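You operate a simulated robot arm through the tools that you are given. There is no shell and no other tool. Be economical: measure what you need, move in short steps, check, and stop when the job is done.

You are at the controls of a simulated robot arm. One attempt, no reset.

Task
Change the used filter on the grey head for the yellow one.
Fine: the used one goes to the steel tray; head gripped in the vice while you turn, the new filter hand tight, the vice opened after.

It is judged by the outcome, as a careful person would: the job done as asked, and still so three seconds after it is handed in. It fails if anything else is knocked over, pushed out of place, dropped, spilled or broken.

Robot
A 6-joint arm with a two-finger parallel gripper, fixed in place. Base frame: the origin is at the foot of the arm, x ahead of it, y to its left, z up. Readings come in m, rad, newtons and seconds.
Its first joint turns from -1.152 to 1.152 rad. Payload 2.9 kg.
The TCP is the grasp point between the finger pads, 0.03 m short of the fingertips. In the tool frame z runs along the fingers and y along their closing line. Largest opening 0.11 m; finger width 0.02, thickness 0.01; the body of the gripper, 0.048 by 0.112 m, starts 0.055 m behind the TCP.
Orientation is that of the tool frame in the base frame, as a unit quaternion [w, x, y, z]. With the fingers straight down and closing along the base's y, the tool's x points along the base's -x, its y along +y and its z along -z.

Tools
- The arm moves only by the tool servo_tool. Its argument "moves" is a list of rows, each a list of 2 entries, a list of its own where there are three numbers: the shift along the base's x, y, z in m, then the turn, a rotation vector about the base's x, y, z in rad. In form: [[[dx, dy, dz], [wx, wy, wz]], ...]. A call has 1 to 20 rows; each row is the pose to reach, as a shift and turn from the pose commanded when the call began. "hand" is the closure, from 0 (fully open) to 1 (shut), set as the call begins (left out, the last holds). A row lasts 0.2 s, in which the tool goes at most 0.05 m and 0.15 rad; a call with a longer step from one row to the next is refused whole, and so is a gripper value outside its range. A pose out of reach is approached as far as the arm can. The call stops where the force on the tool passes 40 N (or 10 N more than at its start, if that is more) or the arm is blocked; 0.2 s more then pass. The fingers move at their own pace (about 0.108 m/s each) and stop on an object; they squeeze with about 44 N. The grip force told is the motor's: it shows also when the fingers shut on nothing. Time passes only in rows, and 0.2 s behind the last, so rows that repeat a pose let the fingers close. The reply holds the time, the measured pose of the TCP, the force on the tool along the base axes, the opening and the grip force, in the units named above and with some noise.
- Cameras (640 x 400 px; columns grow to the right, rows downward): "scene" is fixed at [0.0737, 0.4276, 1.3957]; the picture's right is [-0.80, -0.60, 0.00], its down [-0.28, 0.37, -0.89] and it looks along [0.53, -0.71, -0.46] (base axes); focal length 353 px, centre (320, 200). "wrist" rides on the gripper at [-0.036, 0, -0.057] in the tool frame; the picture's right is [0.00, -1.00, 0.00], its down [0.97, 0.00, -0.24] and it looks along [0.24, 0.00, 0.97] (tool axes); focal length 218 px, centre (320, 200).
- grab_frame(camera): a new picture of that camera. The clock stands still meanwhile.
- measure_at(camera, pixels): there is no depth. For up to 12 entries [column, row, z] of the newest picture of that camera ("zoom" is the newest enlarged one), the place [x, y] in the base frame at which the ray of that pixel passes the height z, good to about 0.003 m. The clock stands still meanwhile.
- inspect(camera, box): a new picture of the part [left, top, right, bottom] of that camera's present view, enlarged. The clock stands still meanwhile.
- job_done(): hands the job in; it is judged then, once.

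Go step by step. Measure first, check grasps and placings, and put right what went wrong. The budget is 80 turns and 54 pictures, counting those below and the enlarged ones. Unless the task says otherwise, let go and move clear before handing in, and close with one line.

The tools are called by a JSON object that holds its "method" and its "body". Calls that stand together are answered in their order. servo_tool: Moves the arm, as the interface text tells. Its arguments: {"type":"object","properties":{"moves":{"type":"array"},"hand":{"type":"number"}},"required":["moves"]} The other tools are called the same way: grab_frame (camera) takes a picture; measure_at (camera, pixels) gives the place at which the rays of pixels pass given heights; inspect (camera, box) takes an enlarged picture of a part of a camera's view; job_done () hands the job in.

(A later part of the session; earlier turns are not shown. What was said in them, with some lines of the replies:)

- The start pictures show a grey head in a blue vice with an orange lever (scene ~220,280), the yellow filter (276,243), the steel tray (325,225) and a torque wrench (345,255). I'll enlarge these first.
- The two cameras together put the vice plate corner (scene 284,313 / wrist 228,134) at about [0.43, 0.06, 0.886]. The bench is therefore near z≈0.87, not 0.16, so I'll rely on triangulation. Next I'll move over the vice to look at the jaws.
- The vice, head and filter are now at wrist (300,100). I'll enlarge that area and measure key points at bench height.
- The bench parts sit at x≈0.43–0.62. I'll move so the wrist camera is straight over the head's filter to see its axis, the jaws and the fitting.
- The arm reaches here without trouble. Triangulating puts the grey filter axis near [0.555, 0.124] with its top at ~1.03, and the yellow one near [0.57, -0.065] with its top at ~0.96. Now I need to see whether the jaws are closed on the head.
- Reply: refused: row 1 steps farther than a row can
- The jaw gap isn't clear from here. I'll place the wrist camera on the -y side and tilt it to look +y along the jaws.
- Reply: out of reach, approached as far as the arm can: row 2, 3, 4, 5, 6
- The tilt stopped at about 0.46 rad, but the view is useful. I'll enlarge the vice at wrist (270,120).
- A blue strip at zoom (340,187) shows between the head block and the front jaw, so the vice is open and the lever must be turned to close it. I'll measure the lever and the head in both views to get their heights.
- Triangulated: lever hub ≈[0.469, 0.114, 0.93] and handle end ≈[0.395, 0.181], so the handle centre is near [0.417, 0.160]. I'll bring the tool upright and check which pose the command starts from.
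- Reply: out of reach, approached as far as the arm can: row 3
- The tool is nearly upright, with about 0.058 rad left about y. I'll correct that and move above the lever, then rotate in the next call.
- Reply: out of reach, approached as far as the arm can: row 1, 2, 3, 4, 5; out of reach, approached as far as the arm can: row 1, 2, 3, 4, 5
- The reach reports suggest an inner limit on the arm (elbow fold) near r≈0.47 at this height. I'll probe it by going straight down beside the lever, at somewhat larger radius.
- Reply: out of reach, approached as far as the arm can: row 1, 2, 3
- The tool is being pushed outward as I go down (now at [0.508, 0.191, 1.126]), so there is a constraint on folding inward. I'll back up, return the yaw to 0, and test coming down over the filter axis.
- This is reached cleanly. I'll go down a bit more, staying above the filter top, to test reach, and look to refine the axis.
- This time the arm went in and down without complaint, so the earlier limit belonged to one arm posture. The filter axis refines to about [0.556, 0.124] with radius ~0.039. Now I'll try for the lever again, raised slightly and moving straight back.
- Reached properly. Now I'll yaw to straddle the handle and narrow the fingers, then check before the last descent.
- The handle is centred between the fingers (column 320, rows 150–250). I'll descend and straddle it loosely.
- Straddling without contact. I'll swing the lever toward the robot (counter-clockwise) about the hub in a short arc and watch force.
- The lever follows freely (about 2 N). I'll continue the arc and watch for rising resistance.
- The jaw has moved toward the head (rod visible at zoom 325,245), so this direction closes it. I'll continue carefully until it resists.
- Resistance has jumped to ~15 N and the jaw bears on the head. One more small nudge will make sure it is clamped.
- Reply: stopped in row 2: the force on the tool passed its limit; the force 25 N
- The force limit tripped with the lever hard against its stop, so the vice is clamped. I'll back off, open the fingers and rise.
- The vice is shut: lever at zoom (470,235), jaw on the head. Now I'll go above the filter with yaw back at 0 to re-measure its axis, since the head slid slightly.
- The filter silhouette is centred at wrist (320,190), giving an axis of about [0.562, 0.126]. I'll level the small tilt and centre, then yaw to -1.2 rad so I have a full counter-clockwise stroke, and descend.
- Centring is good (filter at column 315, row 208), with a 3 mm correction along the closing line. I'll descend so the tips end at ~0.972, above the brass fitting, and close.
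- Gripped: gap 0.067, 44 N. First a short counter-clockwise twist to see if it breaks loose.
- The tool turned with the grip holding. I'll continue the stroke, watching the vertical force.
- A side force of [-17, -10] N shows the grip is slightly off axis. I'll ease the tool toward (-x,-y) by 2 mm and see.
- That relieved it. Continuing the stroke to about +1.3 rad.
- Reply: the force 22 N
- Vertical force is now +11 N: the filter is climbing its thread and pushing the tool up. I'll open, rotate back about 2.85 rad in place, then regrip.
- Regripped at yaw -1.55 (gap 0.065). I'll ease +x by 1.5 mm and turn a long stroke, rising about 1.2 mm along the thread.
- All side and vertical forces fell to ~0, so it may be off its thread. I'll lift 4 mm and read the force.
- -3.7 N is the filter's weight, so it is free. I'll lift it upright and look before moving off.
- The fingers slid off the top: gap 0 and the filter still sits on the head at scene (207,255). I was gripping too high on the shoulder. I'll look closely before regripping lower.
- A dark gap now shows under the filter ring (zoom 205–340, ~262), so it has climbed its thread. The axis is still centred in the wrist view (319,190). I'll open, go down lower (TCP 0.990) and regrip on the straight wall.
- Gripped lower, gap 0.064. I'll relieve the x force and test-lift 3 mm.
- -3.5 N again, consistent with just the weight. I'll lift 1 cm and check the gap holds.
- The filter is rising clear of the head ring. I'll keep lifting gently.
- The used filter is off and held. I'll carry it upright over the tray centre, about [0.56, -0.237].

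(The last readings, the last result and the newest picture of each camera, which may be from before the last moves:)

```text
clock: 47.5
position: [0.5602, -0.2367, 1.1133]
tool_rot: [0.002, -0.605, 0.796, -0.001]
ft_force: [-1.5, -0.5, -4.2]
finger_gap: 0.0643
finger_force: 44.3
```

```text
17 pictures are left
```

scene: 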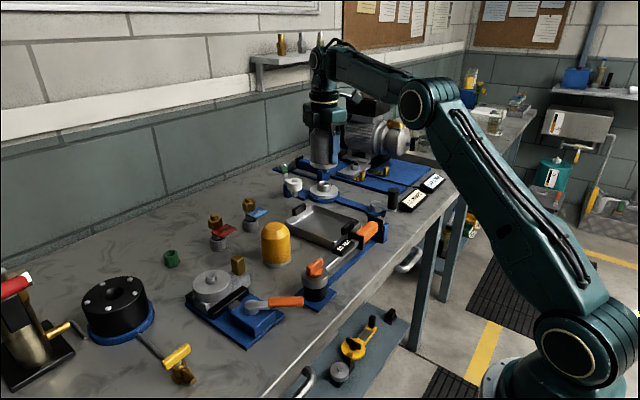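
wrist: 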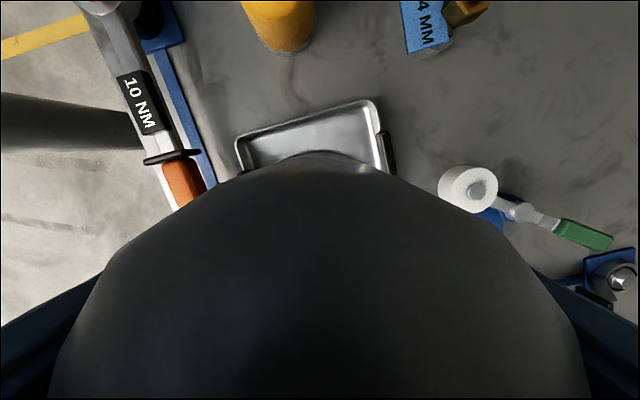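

The tray rim corners at wrist (237,140) and (370,102) confirm the centre. I'll lower to just above expected contact.

{"method": "servo_tool", "body": {"moves": [[[0, 0, -0.04], [0, 0, 0]], [[0, 0, -0.08], [0, 0, 0]], [[0, 0, -0.11], [0, 0, 0]], [[0, 0, -0.135], [0, 0, 0]], [[0, 0, -0.155], [0, 0, 0]]]}}

{"method": "inspect", "body": {"camera": "scene", "box": [260, 170, 380, 260]}}

```text
clock: 48.7
position: [0.5616, -0.2376, 0.9576]
tool_rot: [0.001, -0.606, 0.795, 0.0]
ft_force: [0.5, -0.4, -3.7]
finger_gap: 0.0644
finger_force: 43.9
```

```text
4.44 times, centred on (320, 215) of scene
```

zoom: 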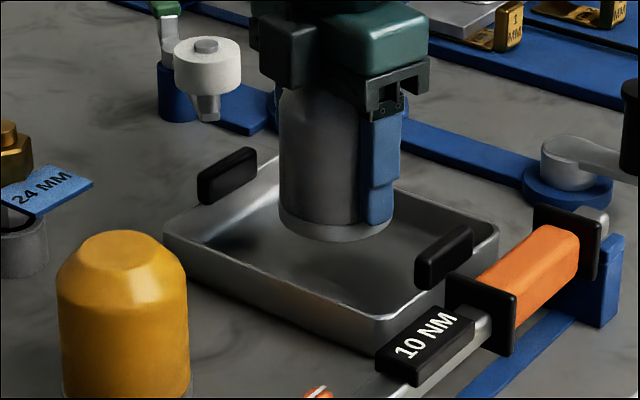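

It's over the tray with room all round. I'll lower in small steps until contact.

{"method": "servo_tool", "body": {"moves": [[[0, 0, -0.004], [0, 0, 0]], [[0, 0, -0.008], [0, 0, 0]], [[0, 0, -0.012], [0, 0, 0]]]}}

```text
clock: 49.5
position: [0.5604, -0.2375, 0.9451]
tool_rot: [0.001, -0.605, 0.796, -0.002]
ft_force: [-0.3, 0.2, -3.1]
finger_gap: 0.0645
finger_force: 43.8
```

{"method": "servo_tool", "body": {"moves": [[[0, 0, -0.003], [0, 0, 0]], [[0, 0, -0.006], [0, 0, 0]], [[0, 0, -0.009], [0, 0, 0]]]}}

```text
clock: 50.3
position: [0.5603, -0.2381, 0.9367]
tool_rot: [0.001, -0.606, 0.796, -0.001]
ft_force: [0.7, 1.1, -3.5]
finger_gap: 0.0645
finger_force: 44.1
```

No contact yet (still -3.5 N, the weight). Lowering further in small steps.

{"method": "servo_tool", "body": {"moves": [[[0, 0, -0.003], [0, 0, 0]], [[0, 0, -0.006], [0, 0, 0]], [[0, 0, -0.009], [0, 0, 0]]]}}

```text
clock: 51.1
position: [0.5618, -0.2377, 0.9281]
tool_rot: [0.0, -0.605, 0.796, -0.001]
ft_force: [-0.4, -0.6, -2.8]
finger_gap: 0.0646
finger_force: 43.8
```

{"method": "servo_tool", "body": {"moves": [[[0, 0, -0.002], [0, 0, 0]], [[0, 0, -0.004], [0, 0, 0]], [[0, 0, -0.006], [0, 0, 0]]]}}

{"method": "inspect", "body": {"camera": "scene", "box": [280, 190, 360, 250]}}

```text
clock: 52.0
position: [0.5618, -0.2372, 0.9279]
tool_rot: [0.001, -0.605, 0.796, -0.002]
ft_force: [-2.3, 0.6, 4.4]
finger_gap: 0.0647
finger_force: 43.7
stopped in row 3: the force on the tool passed its limit (the readings are from after the stop); the commanded pose is now the measured one
```

```text
6.67 times, centred on (320, 220) of scene
```

zoom: 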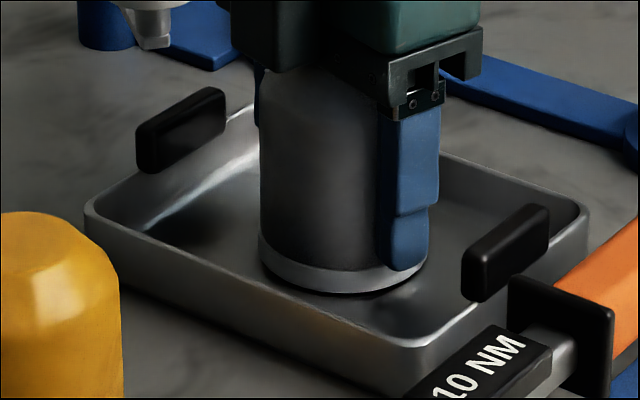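

Contact: the filter stands on the tray floor. I'll open and rise straight up.

{"method": "servo_tool", "body": {"moves": [[[0, 0, 0], [0, 0, 0]], [[0, 0, 0], [0, 0, 0]], [[0, 0, 0.02], [0, 0, 0]], [[0, 0, 0.05], [0, 0, 0]], [[0, 0, 0.09], [0, 0, 0]], [[0, 0, 0.13], [0, 0, 0]], [[0, 0, 0.17], [0, 0, 0]]], "hand": 0.1}}

{"method": "grab_frame", "body": {"camera": "wrist"}}

```text
clock: 53.6
position: [0.5612, -0.2369, 1.0984]
tool_rot: [0.002, -0.606, 0.796, -0.002]
ft_force: [0.5, 0.6, 1.0]
finger_gap: 0.099
finger_force: 0.1
```

```text
14 pictures are left
```

wrist: 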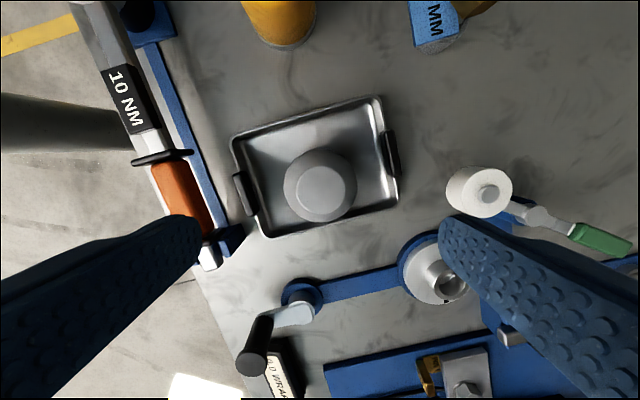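

The used filter stands centred in the tray. Next, move over the yellow filter with the same yaw and look down.

{"method": "servo_tool", "body": {"moves": [[[0, 0.04, 0], [0, 0, 0]], [[0, 0.08, 0], [0, 0, 0]], [[0.001, 0.12, 0], [0, 0, 0]], [[0.003, 0.16, 0], [0, 0, 0]], [[0.004, 0.178, -0.03], [0, 0, 0]]], "hand": 0}}

{"method": "grab_frame", "body": {"camera": "wrist"}}

```text
clock: 54.8
position: [0.5635, -0.0575, 1.0653]
tool_rot: [0.002, -0.605, 0.796, -0.002]
ft_force: [-0.1, 0.2, -0.1]
finger_gap: 0.1102
finger_force: 0.1
```

```text
13 pictures are left
```

wrist: 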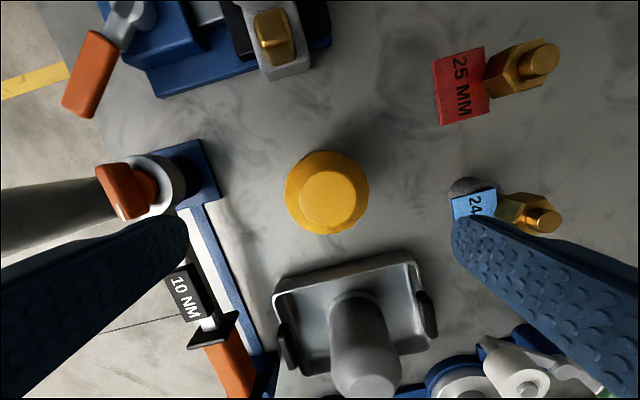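

The yellow filter is centred about 7 px right and 4 px low, so its axis is near [0.5685, -0.0625]. I'll centre on it, descend to TCP 0.922 and grip.

{"method": "servo_tool", "body": {"moves": [[[0.005, -0.005, -0.03], [0, 0, 0]], [[0.005, -0.005, -0.07], [0, 0, 0]], [[0.005, -0.005, -0.11], [0, 0, 0]], [[0.005, -0.005, -0.143], [0, 0, 0]]]}}

{"method": "servo_tool", "body": {"moves": [[[0, 0, 0], [0, 0, 0]], [[0, 0, 0], [0, 0, 0]], [[0, 0, 0], [0, 0, 0]]], "hand": 1}}

```text
clock: 55.8
position: [0.569, -0.0633, 0.9233]
tool_rot: [0.002, -0.605, 0.796, -0.002]
ft_force: [0.3, -0.6, 0.2]
finger_gap: 0.1098
finger_force: 0.0
```

```text
clock: 56.6
position: [0.5682, -0.0628, 0.9218]
tool_rot: [0.002, -0.605, 0.796, -0.002]
ft_force: [1.2, 0.7, -1.1]
finger_gap: 0.067
finger_force: 43.8
```

Gripped, gap 0.067. Lift gently and carry upright to above the head.

{"method": "servo_tool", "body": {"moves": [[[0, 0, 0.01], [0, 0, 0]], [[0, 0, 0.03], [0, 0, 0]], [[0, 0, 0.06], [0, 0, 0]], [[0, 0, 0.1], [0, 0, 0]], [[0, 0, 0.13], [0, 0, 0]], [[0, 0.03, 0.14], [0, 0, 0]], [[0, 0.065, 0.14], [0, 0, 0]], [[0, 0.1, 0.14], [0, 0, 0]], [[0, 0.135, 0.14], [0, 0, 0]], [[-0.001, 0.165, 0.14], [0, 0, 0]], [[-0.003, 0.188, 0.14], [0, 0, 0]]]}}

{"method": "inspect", "body": {"camera": "scene", "box": [160, 185, 270, 325]}}

```text
clock: 59.0
position: [0.5661, 0.1218, 1.0634]
tool_rot: [0.001, -0.606, 0.796, -0.002]
ft_force: [0.2, 0.5, -3.5]
finger_gap: 0.0677
finger_force: 43.7
```

```text
2.86 times, centred on (215, 255) of scene
```

zoom: 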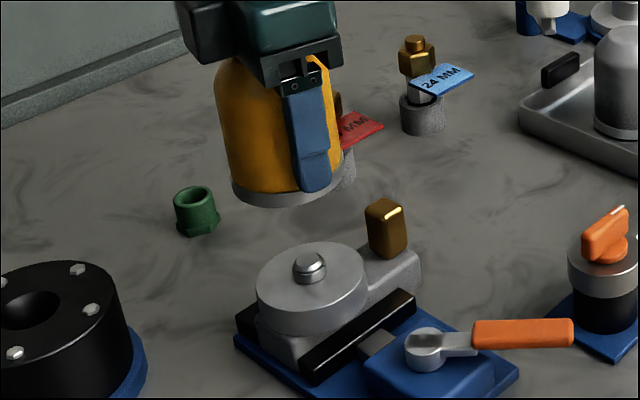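

The bare head with its central stud shows at zoom (309,265). I'll measure the ring centre and the filter's bottom centre for lateral alignment.

{"method": "measure_at", "body": {"camera": "zoom", "pixels": [[311, 277, 0.92], [311, 277, 0.94], [309, 258, 0.94], [309, 258, 0.96], [257, 285, 0.93], [366, 272, 0.93], [231, 186, 1.011], [345, 162, 1.011], [288, 176, 1.011], [287, 206, 1.011]]}}

```text
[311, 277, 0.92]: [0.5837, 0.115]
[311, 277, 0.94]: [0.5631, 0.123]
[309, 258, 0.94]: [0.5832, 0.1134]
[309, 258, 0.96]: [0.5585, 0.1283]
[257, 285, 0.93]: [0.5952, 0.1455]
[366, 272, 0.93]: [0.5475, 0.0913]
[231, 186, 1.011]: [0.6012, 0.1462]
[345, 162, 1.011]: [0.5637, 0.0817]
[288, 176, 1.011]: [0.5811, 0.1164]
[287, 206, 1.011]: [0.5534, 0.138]
```

The stud axis is ≈[0.564, 0.124] and the filter's is within ~2 mm of that. I'll descend to just above the stud, then by small steps.

{"method": "servo_tool", "body": {"moves": [[[-0.001, 0.001, -0.02], [0, 0, 0]], [[-0.001, 0.001, -0.04], [0, 0, 0]], [[-0.001, 0.001, -0.05], [0, 0, 0]]]}}

{"method": "servo_tool", "body": {"moves": [[[0, 0, -0.003], [0, 0, 0]], [[0, 0, -0.006], [0, 0, 0]], [[0, 0, -0.009], [0, 0, 0]], [[0, 0, -0.012], [0, 0, 0]]]}}

```text
clock: 59.8
position: [0.566, 0.1258, 1.0119]
tool_rot: [0.001, -0.605, 0.796, -0.002]
ft_force: [0.7, -0.6, -3.3]
finger_gap: 0.0672
finger_force: 43.6
```

```text
clock: 60.8
position: [0.5668, 0.1247, 1.0018]
tool_rot: [0.002, -0.605, 0.796, -0.002]
ft_force: [0.1, 0.2, -2.5]
finger_gap: 0.0673
finger_force: 44.0
```

No contact yet. Continuing down slowly.

{"method": "servo_tool", "body": {"moves": [[[0, 0, -0.002], [0, 0, 0]], [[0, 0, -0.004], [0, 0, 0]], [[0, 0, -0.006], [0, 0, 0]], [[0, 0, -0.008], [0, 0, 0]], [[0, 0, -0.01], [0, 0, 0]]]}}

```text
clock: 62.0
position: [0.5681, 0.1239, 0.9922]
tool_rot: [0.003, -0.605, 0.796, -0.003]
ft_force: [-2.0, -0.3, -0.4]
finger_gap: 0.0675
finger_force: 43.9
```

Weight is now carried (-0.4 N), so the filter rests on the thread start. I'll begin turning clockwise with slight down-feed.

{"method": "servo_tool", "body": {"moves": [[[0, 0, -0.001], [0, 0, -0.15]], [[0, 0, -0.0013], [0, 0, -0.3]], [[0, 0, -0.0015], [0, 0, -0.45]], [[0, 0, -0.0017], [0, 0, -0.6]], [[0, 0, -0.0019], [0, 0, -0.75]]]}}

```text
clock: 63.2
position: [0.566, 0.1232, 0.9912]
tool_rot: [0.001, -0.27, 0.963, -0.002]
ft_force: [-10.0, -9.0, 9.4]
finger_gap: 0.0675
finger_force: 44.0
```

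Side force [-10,-9] N; I'll ease the tool that way about 1 mm and keep turning without extra feed, to see whether the thread draws it down.

{"method": "servo_tool", "body": {"moves": [[[-0.0012, -0.001, 0], [0, 0, 0]], [[-0.0012, -0.001, 0], [0, 0, -0.15]], [[-0.0012, -0.001, 0], [0, 0, -0.3]], [[-0.0012, -0.001, 0], [0, 0, -0.45]], [[-0.0012, -0.001, 0], [0, 0, -0.6]]]}}

```text
clock: 64.4
position: [0.5643, 0.1246, 0.9901]
tool_rot: [-0.002, 0.025, 1.0, -0.002]
ft_force: [-26.0, -3.0, 11.6]
finger_gap: 0.0674
finger_force: 43.5
```

Fx has grown to -26 N, since the grip offset rotates with the tool. I'll ease -x by 3 mm, check, and hold there.

{"method": "servo_tool", "body": {"moves": [[[-0.0015, 0, 0], [0, 0, 0]], [[-0.003, 0, 0], [0, 0, 0]]]}}

{"method": "inspect", "body": {"camera": "scene", "box": [170, 215, 260, 315]}}

```text
clock: 65.0
position: [0.5638, 0.1247, 0.9893]
tool_rot: [0.002, 0.023, 1.0, -0.002]
ft_force: [0.2, 9.7, 7.9]
finger_gap: 0.0674
finger_force: 44.0
```

```text
4.00 times, centred on (215, 265) of scene
```

zoom: 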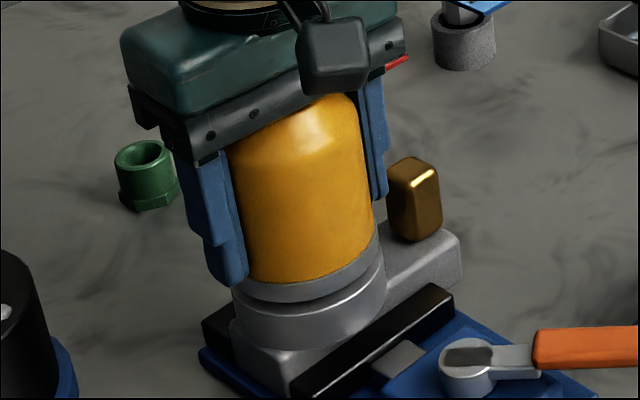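

Side force relieved, and the filter sits square with a small gap at the ring. Continue clockwise with modest feed.

{"method": "servo_tool", "body": {"moves": [[[0, 0.001, -0.0001], [0, 0, -0.15]], [[0, 0.001, -0.0002], [0, 0, -0.3]], [[0, 0.001, -0.0003], [0, 0, -0.45]], [[0, 0.001, -0.0003], [0, 0, -0.6]], [[0, 0.001, -0.0004], [0, 0, -0.75]]]}}

{"method": "servo_tool", "body": {"moves": [[[0, 0, -0.0001], [0, 0, -0.15]], [[0, 0, -0.0002], [0, 0, -0.3]], [[0, 0, -0.0003], [0, 0, -0.45]], [[0, 0, -0.0003], [0, 0, -0.6]], [[0, 0, -0.0004], [0, 0, -0.75]]]}}

```text
clock: 66.2
position: [0.564, 0.1254, 0.9888]
tool_rot: [0.0, 0.39, 0.921, -0.003]
ft_force: [12.4, 13.7, -9.6]
finger_gap: 0.0671
finger_force: 44.0
```

```text
clock: 67.4
position: [0.5647, 0.1268, 0.9882]
tool_rot: [-0.001, 0.699, 0.715, 0.001]
ft_force: [22.7, 24.1, -14.7]
finger_gap: 0.0671
finger_force: 43.4
```

Fz is now -15 N: the thread is engaged and drawing the filter down. I'll open modestly (clearing the brass fitting), rotate back 2.85 rad and regrip.

{"method": "servo_tool", "body": {"moves": [[[0.001, 0.001, 0], [0, 0, 0]], [[0.001, 0.001, 0], [0, 0, 0.15]], [[0.001, 0.001, 0], [0, 0, 0.3]], [[0.001, 0.001, 0], [0, 0, 0.45]], [[0.001, 0.001, 0], [0, 0, 0.6]], [[0.001, 0.001, 0], [0, 0, 0.75]], [[0.001, 0.001, 0], [0, 0, 0.9]], [[0.001, 0.001, 0], [0, 0, 1.05]], [[0.001, 0.001, 0], [0, 0, 1.2]], [[0.001, 0.001, 0], [0, 0, 1.35]], [[0.001, 0.001, 0], [0, 0, 1.5]], [[0.001, 0.001, 0], [0, 0, 1.65]], [[0.001, 0.001, 0], [0, 0, 1.8]], [[0.001, 0.001, 0], [0, 0, 1.95]], [[0.001, 0.001, 0], [0, 0, 2.1]], [[0.001, 0.001, 0], [0, 0, 2.25]], [[0.001, 0.001, 0], [0, 0, 2.4]], [[0.001, 0.001, 0], [0, 0, 2.55]], [[0.001, 0.001, 0], [0, 0, 2.7]], [[0.001, 0.001, 0], [0, 0, 2.85]]], "hand": 0.18}}

{"method": "inspect", "body": {"camera": "scene", "box": [170, 215, 260, 315]}}

{"method": "servo_tool", "body": {"moves": [[[0, 0, 0], [0, 0, 0]], [[0, 0, 0], [0, 0, 0]], [[0, 0, 0], [0, 0, 0]]], "hand": 1}}

```text
clock: 71.6
position: [0.5639, 0.1252, 0.9895]
tool_rot: [0.001, -0.607, 0.795, -0.002]
ft_force: [-0.2, -0.4, 0.0]
finger_gap: 0.0904
finger_force: 0.1
```

```text
4.00 times, centred on (215, 265) of scene
```

zoom: 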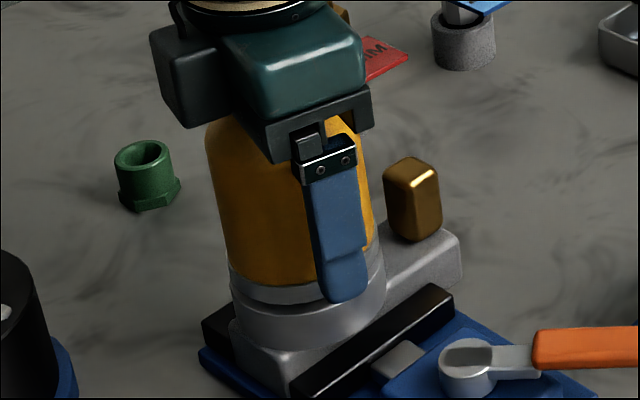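

```text
clock: 72.4
position: [0.5645, 0.1243, 0.9894]
tool_rot: [0.004, -0.606, 0.795, -0.003]
ft_force: [21.2, -1.5, 0.5]
finger_gap: 0.0673
finger_force: 43.9
```

Regripped; ease +x 2.5 mm and turn clockwise again with feed, checking mid-stroke.

{"method": "servo_tool", "body": {"moves": [[[0.0025, 0, 0], [0, 0, 0]], [[0.0025, 0, -0.0003], [0, 0, -0.15]], [[0.0025, 0, -0.0004], [0, 0, -0.3]], [[0.0025, 0, -0.0005], [0, 0, -0.45]], [[0.0025, 0, -0.0005], [0, 0, -0.6]], [[0.0025, 0, -0.0006], [0, 0, -0.75]]]}}

{"method": "servo_tool", "body": {"moves": [[[-0.001, 0, -0.0001], [0, 0, -0.15]], [[-0.001, 0, -0.0002], [0, 0, -0.3]], [[-0.001, 0, -0.0003], [0, 0, -0.45]], [[-0.001, 0, -0.0003], [0, 0, -0.6]]]}}

```text
clock: 73.8
position: [0.5648, 0.125, 0.9885]
tool_rot: [-0.001, -0.27, 0.963, -0.002]
ft_force: [-3.0, -9.0, 11.7]
finger_gap: 0.0669
finger_force: 44.1
```

```text
clock: 74.8
position: [0.5652, 0.1239, 0.9891]
tool_rot: [0.001, 0.027, 1.0, -0.003]
ft_force: [3.6, -14.1, 5.1]
finger_gap: 0.0669
finger_force: 43.7
```

The thread keeps drawing (Fz falling, side forces small). Continue the stroke.

{"method": "servo_tool", "body": {"moves": [[[0, -0.0015, -0.0001], [0, 0, -0.15]], [[0, -0.0015, -0.0002], [0, 0, -0.3]], [[0, -0.0015, -0.0003], [0, 0, -0.45]], [[0, -0.0015, -0.0003], [0, 0, -0.6]], [[0, -0.0015, -0.0004], [0, 0, -0.75]]]}}

{"method": "servo_tool", "body": {"moves": [[[0, 0, -0.0001], [0, 0, -0.15]], [[0, 0, -0.0002], [0, 0, -0.3]], [[0, 0, -0.0003], [0, 0, -0.45]], [[0, 0, -0.0003], [0, 0, -0.6]], [[0, 0, -0.0004], [0, 0, -0.75]]]}}

{"method": "inspect", "body": {"camera": "scene", "box": [170, 215, 260, 315]}}

```text
clock: 76.0
position: [0.5659, 0.126, 0.9883]
tool_rot: [-0.002, 0.391, 0.92, -0.002]
ft_force: [-2.1, -2.6, 0.1]
finger_gap: 0.067
finger_force: 44.1
```

```text
clock: 77.2
position: [0.5642, 0.1239, 0.987]
tool_rot: [-0.002, 0.7, 0.714, -0.002]
ft_force: [-5.1, -2.7, -0.1]
finger_gap: 0.067
finger_force: 43.7
```

```text
4.00 times, centred on (215, 265) of scene
```

zoom: 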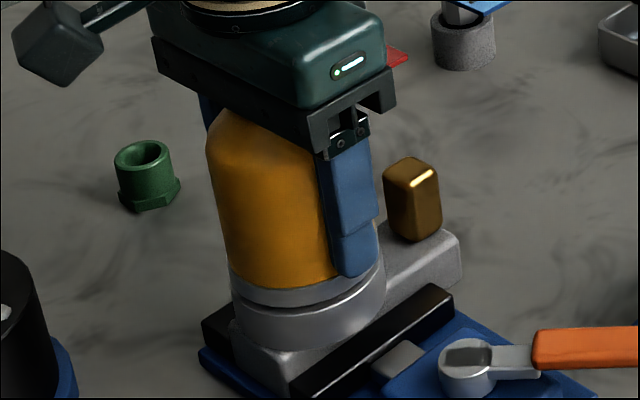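

About 5.7 rad are in and there's no tightening yet. I'll regrip for another stroke, repeating the same rotate-back.

{"method": "servo_tool", "body": {"moves": [[[0, 0, 0], [0, 0, 0]], [[0, 0, 0], [0, 0, 0.15]], [[0, 0, 0], [0, 0, 0.3]], [[0, 0, 0], [0, 0, 0.45]], [[0, 0, 0], [0, 0, 0.6]], [[0, 0, 0], [0, 0, 0.75]], [[0, 0, 0], [0, 0, 0.9]], [[0, 0, 0], [0, 0, 1.05]], [[0, 0, 0], [0, 0, 1.2]], [[0, 0, 0], [0, 0, 1.35]], [[0, 0, 0], [0, 0, 1.5]], [[0, 0, 0], [0, 0, 1.65]], [[0, 0, 0], [0, 0, 1.8]], [[0, 0, 0], [0, 0, 1.95]], [[0, 0, 0], [0, 0, 2.1]], [[0, 0, 0], [0, 0, 2.25]], [[0, 0, 0], [0, 0, 2.4]], [[0, 0, 0], [0, 0, 2.55]], [[0, 0, 0], [0, 0, 2.7]], [[0, 0, 0], [0, 0, 2.85]]], "hand": 0.18}}

{"method": "servo_tool", "body": {"moves": [[[0, 0, 0], [0, 0, 0]], [[0, 0, 0], [0, 0, 0]], [[0, 0, 0], [0, 0, 0]]], "hand": 1}}

```text
clock: 81.4
position: [0.5645, 0.124, 0.9873]
tool_rot: [0.001, -0.606, 0.795, -0.002]
ft_force: [0.3, 0.0, -0.2]
finger_gap: 0.0903
finger_force: 0.1
```

```text
clock: 82.2
position: [0.5642, 0.125, 0.9876]
tool_rot: [0.001, -0.606, 0.795, -0.001]
ft_force: [-4.3, 2.0, 2.9]
finger_gap: 0.066
finger_force: 43.7
```

Well centred this time. I'll turn clockwise again in pieces, watching torque signs.

{"method": "servo_tool", "body": {"moves": [[[0, 0, -0.0001], [0, 0, -0.15]], [[0, 0, -0.0002], [0, 0, -0.3]], [[0, 0, -0.0003], [0, 0, -0.45]], [[0, 0, -0.0003], [0, 0, -0.6]], [[0, 0, -0.0004], [0, 0, -0.75]]]}}

{"method": "servo_tool", "body": {"moves": [[[0, 0, -0.0001], [0, 0, -0.15]], [[0, 0, -0.0002], [0, 0, -0.3]], [[0, 0, -0.0003], [0, 0, -0.45]], [[0, 0, -0.0003], [0, 0, -0.6]]]}}

```text
clock: 83.4
position: [0.5658, 0.124, 0.9858]
tool_rot: [0.001, -0.273, 0.962, -0.002]
ft_force: [-2.4, 0.4, -1.2]
finger_gap: 0.0648
finger_force: 43.9
```

```text
clock: 84.4
position: [0.5653, 0.1249, 0.9865]
tool_rot: [0.001, 0.024, 1.0, -0.003]
ft_force: [-1.3, 5.2, -0.6]
finger_gap: 0.0646
finger_force: 44.2
```

The grip gap shrank from 0.066 to 0.0646 mid-stroke, which may be fingers settling or slipping on a tight filter. I'll take a close look at the ring gap.

{"method": "inspect", "body": {"camera": "scene", "box": [190, 230, 250, 300]}}

{"method": "servo_tool", "body": {"moves": [[[0, 0, 0], [0, 0, -0.15]], [[0, 0, 0], [0, 0, -0.3]], [[0, 0, 0], [0, 0, -0.45]], [[0, 0, 0], [0, 0, -0.6]]]}}

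{"method": "inspect", "body": {"camera": "scene", "box": [190, 230, 250, 300]}}

```text
5.71 times, centred on (220, 265) of scene
```

zoom: 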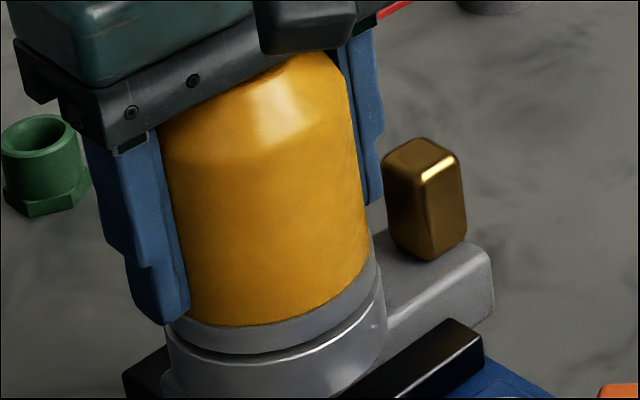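

```text
clock: 85.4
position: [0.5655, 0.124, 0.9861]
tool_rot: [0.0, 0.321, 0.947, -0.002]
ft_force: [3.1, 4.3, 2.0]
finger_gap: 0.0648
finger_force: 44.3
```

```text
5.71 times, centred on (220, 265) of scene
```

zoom: 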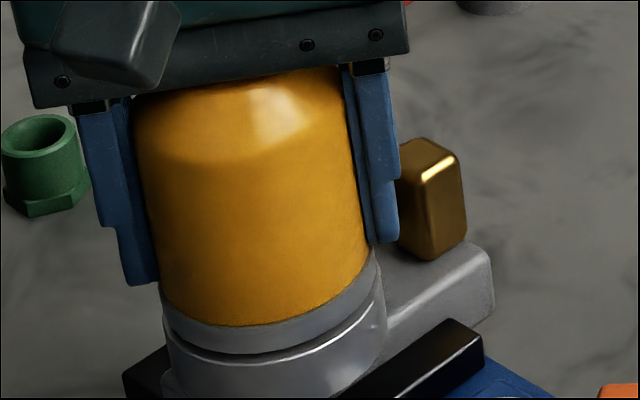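

The gap line now looks like the original seating, and Fz no longer changes as I turn. To separate slipping (tight) from turning (loose), I'll turn in small calls and watch the gap on the faceted body.

{"method": "servo_tool", "body": {"moves": [[[0, 0, 0], [0, 0, -0.15]]]}}

{"method": "servo_tool", "body": {"moves": [[[0, 0, 0], [0, 0, -0.15]]]}}

{"method": "servo_tool", "body": {"moves": [[[0, 0, 0], [0, 0, -0.15]]]}}

{"method": "servo_tool", "body": {"moves": [[[0, 0, 0], [0, 0, -0.15]]]}}

{"method": "servo_tool", "body": {"moves": [[[0, 0, 0], [0, 0, -0.15]]]}}

```text
clock: 85.8
position: [0.5647, 0.1234, 0.9873]
tool_rot: [-0.002, 0.386, 0.922, -0.003]
ft_force: [0.9, 1.8, 3.9]
finger_gap: 0.0662
finger_force: 44.1
```

```text
clock: 86.2
position: [0.5642, 0.124, 0.9855]
tool_rot: [-0.002, 0.457, 0.89, -0.001]
ft_force: [2.4, 3.0, 0.8]
finger_gap: 0.0679
finger_force: 44.0
```

```text
clock: 86.6
position: [0.5649, 0.1242, 0.9861]
tool_rot: [-0.001, 0.523, 0.852, -0.002]
ft_force: [1.1, 1.0, -0.3]
finger_gap: 0.0673
finger_force: 43.9
```

```text
clock: 87.0
position: [0.5646, 0.1236, 0.9872]
tool_rot: [-0.001, 0.587, 0.81, -0.002]
ft_force: [0.9, 0.8, 0.2]
finger_gap: 0.0654
finger_force: 44.3
```

```text
clock: 87.4
position: [0.5658, 0.1227, 0.9863]
tool_rot: [-0.002, 0.642, 0.766, -0.003]
ft_force: [-3.7, -2.9, -1.2]
finger_gap: 0.0657
finger_force: 44.0
```

The gap cycles 0.066→0.068→0.065 over the facets: the fingers slip while the filter stays put, so it is tight to grip strength. I'll release, rise, and go to the lever.

{"method": "servo_tool", "body": {"moves": [[[0, 0, 0], [0, 0, 0]], [[0, 0, 0], [0, 0, 0]], [[0, 0, 0.03], [0, 0, 0]], [[0, 0, 0.07], [0, 0, 0.15]], [[0, 0, 0.115], [0, 0, 0.3]], [[-0.01, -0.005, 0.12], [0, 0, 0.45]], [[-0.02, -0.01, 0.12], [0, 0, 0.6]], [[-0.03, -0.015, 0.12], [0, 0, 0.75]], [[-0.04, -0.02, 0.12], [0, 0, 0.9]], [[-0.05, -0.025, 0.12], [0, 0, 1.05]], [[-0.06, -0.03, 0.12], [0, 0, 1.2]], [[-0.07, -0.035, 0.12], [0, 0, 1.35]], [[-0.08, -0.04, 0.12], [0, 0, 1.5]], [[-0.09, -0.045, 0.12], [0, 0, 1.65]], [[-0.1, -0.05, 0.12], [0, 0, 1.8]], [[-0.11, -0.055, 0.12], [0, 0, 1.95]], [[-0.12, -0.058, 0.12], [0, 0, 2.1]], [[-0.13, -0.061, 0.12], [0, 0, 2.25]], [[-0.1375, -0.061, 0.1], [0, 0, 2.37]]], "hand": 0.15}}

{"method": "grab_frame", "body": {"camera": "wrist"}}

```text
clock: 91.4
position: [0.4281, 0.0628, 1.0868]
tool_rot: [0.002, -0.468, 0.884, -0.003]
ft_force: [0.4, 0.2, -0.2]
finger_gap: 0.0937
finger_force: 0.0
```

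```text
6 pictures are left
```

wrist: 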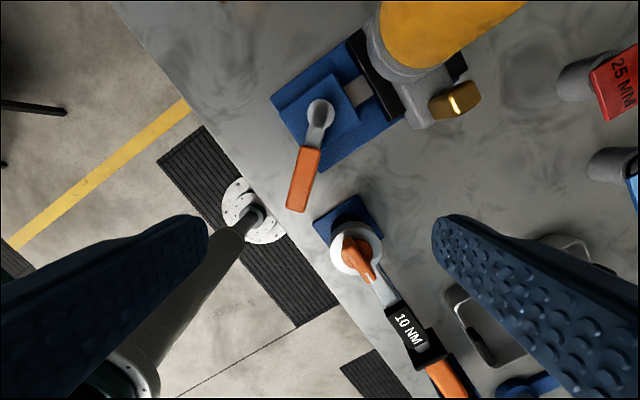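

The handle is seen from hub (320,112) to end (297,210). I'll measure it at z=0.93.

{"method": "measure_at", "body": {"camera": "wrist", "pixels": [[319, 110, 0.93], [303, 180, 0.93], [297, 208, 0.93]]}}

```text
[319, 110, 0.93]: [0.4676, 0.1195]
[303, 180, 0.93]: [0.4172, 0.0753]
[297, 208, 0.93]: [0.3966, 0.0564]
```

The lever is at [0.417, 0.075], direction angle ≈3.87 rad. I'll align yaw (-0.24), straddle and descend.

{"method": "servo_tool", "body": {"moves": [[[-0.006, 0.005, 0], [0, 0, -0.12]], [[-0.012, 0.01, -0.02], [0, 0, -0.24]], [[-0.012, 0.01, -0.05], [0, 0, -0.24]], [[-0.012, 0.01, -0.09], [0, 0, -0.24]], [[-0.012, 0.01, -0.125], [0, 0, -0.24]], [[-0.012, 0.01, -0.153], [0, 0, -0.24]], [[-0.012, 0.01, -0.153], [0, 0, -0.24]]], "hand": 0.6}}

```text
clock: 93.0
position: [0.4139, 0.0725, 0.9339]
tool_rot: [0.001, -0.358, 0.934, -0.002]
ft_force: [-0.1, 1.0, 1.1]
finger_gap: 0.044
finger_force: 0.1
```

Straddled without contact. I'll swing the lever back the other way to open the vice, first part.

{"method": "servo_tool", "body": {"moves": [[[-0.0059, 0.0086, 0], [0, 0, -0.15]], [[-0.0104, 0.0179, 0], [0, 0, -0.3]], [[-0.0135, 0.0278, 0], [0, 0, -0.45]], [[-0.0151, 0.0381, 0], [0, 0, -0.6]]]}}

```text
clock: 94.0
position: [0.3991, 0.1111, 0.9347]
tool_rot: [0.0, -0.065, 0.998, -0.003]
ft_force: [-0.1, -1.1, -0.1]
finger_gap: 0.0446
finger_force: 0.9
```

The lever moves freely. I'll finish the swing to its original position.

{"method": "servo_tool", "body": {"moves": [[[0, 0.0104, 0], [0, 0, -0.15]], [[0.0015, 0.0206, 0], [0, 0, -0.3]], [[0.0045, 0.0305, 0], [0, 0, -0.45]], [[0.009, 0.0399, 0], [0, 0, -0.6]], [[0.0148, 0.0485, 0], [0, 0, -0.75]], [[0.0205, 0.0545, 0], [0, 0, -0.85]]]}}

{"method": "inspect", "body": {"camera": "scene", "box": [180, 225, 290, 355]}}

```text
clock: 95.4
position: [0.4199, 0.164, 0.9333]
tool_rot: [-0.001, 0.353, 0.936, -0.003]
ft_force: [-0.5, -0.9, -0.5]
finger_gap: 0.0448
finger_force: 1.5
```

```text
3.08 times, centred on (235, 290) of scene
```

zoom: 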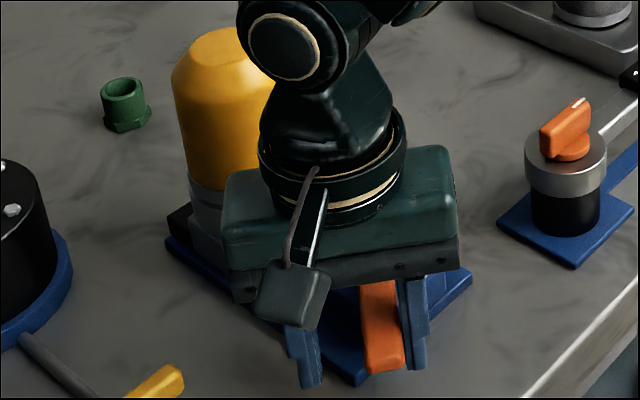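

The lever trails by the finger slack. I'll push a little more to reach its original open position, then back off and rise.

{"method": "servo_tool", "body": {"moves": [[[0.0062, 0.0056, 0], [0, 0, -0.13]]]}}

{"method": "servo_tool", "body": {"moves": [[[-0.006, -0.006, 0], [0, 0, 0]], [[-0.006, -0.006, 0], [0, 0, 0]], [[-0.006, -0.006, 0.03], [0, 0, 0]], [[-0.006, -0.006, 0.07], [0, 0, 0]], [[-0.006, -0.006, 0.11], [0, 0, 0]], [[-0.006, -0.006, 0.15], [0, 0, 0]], [[-0.006, -0.04, 0.19], [0, 0, 0.1]], [[-0.006, -0.08, 0.21], [0, 0, 0.2]], [[-0.006, -0.12, 0.22], [0, 0, 0.3]], [[-0.006, -0.16, 0.22], [0, 0, 0.4]], [[-0.006, -0.2, 0.22], [0, 0, 0.5]], [[-0.006, -0.24, 0.22], [0, 0, 0.6]]]}}

{"method": "inspect", "body": {"camera": "scene", "box": [180, 225, 290, 355]}}

{"method": "grab_frame", "body": {"camera": "scene"}}

```text
clock: 95.8
position: [0.4275, 0.1696, 0.9345]
tool_rot: [-0.001, 0.413, 0.911, -0.003]
ft_force: [-2.2, -4.8, -0.2]
finger_gap: 0.0463
finger_force: 1.7
```

```text
refused: row 7 steps farther than a row can; nothing moved
```

```text
3.08 times, centred on (235, 290) of scene
```

zoom: 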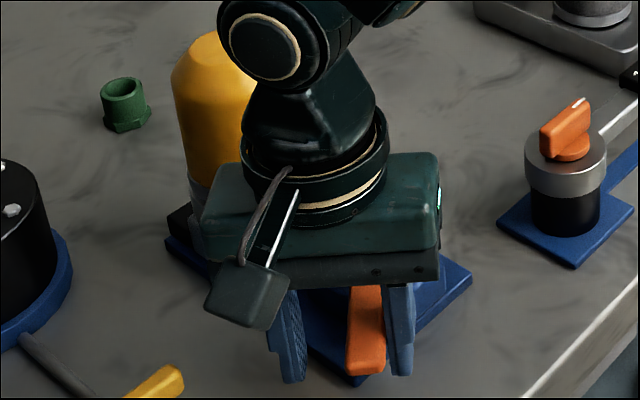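

```text
3 pictures are left
```

scene: 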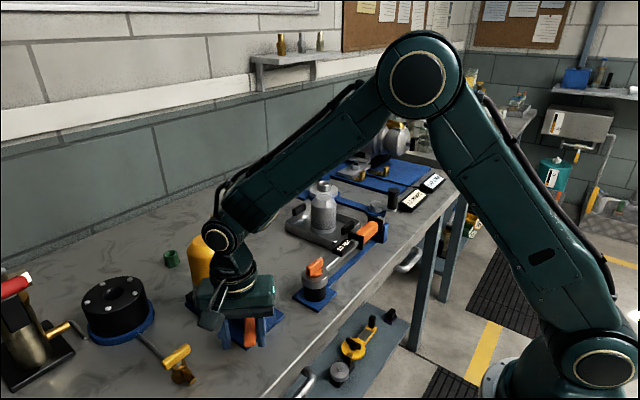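

The lever is now at its original open position (force about 5 N). I'll back off, rise and move clear with shorter steps.

{"method": "servo_tool", "body": {"moves": [[[-0.006, -0.006, 0], [0, 0, 0.05]], [[-0.006, -0.006, 0.03], [0, 0, 0.05]], [[-0.006, -0.006, 0.07], [0, 0, 0.05]], [[-0.006, -0.006, 0.11], [0, 0, 0.05]], [[-0.006, -0.006, 0.15], [0, 0, 0.05]], [[-0.006, -0.006, 0.19], [0, 0, 0.05]], [[-0.006, -0.04, 0.21], [0, 0, 0.15]], [[-0.006, -0.08, 0.22], [0, 0, 0.25]], [[-0.006, -0.12, 0.23], [0, 0, 0.35]], [[-0.006, -0.16, 0.24], [0, 0, 0.45]], [[-0.006, -0.2, 0.25], [0, 0, 0.55]]]}}

{"method": "inspect", "body": {"camera": "scene", "box": [180, 225, 290, 355]}}

```text
clock: 98.2
position: [0.4221, -0.0299, 1.1851]
tool_rot: [-0.001, 0.147, 0.989, -0.002]
ft_force: [0.1, 0.4, -0.4]
finger_gap: 0.0439
finger_force: 0.0
```

```text
3.08 times, centred on (235, 290) of scene
```

zoom: 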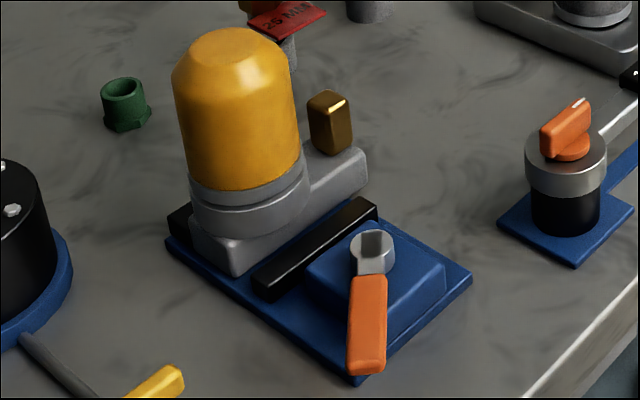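

The yellow filter sits flush on the head, the jaw stands clear of the block (zoom 250,270), the lever is back at its open position and the arm is clear. I'm handing it in.

{"method": "job_done", "body": {}}

```text
The job is handed in.
```

The used filter is standing in the steel tray. The yellow one is on the grey head, turned with the head clamped until the gripper slipped on it, which I took as hand tight. The vice is open again and the arm is clear.
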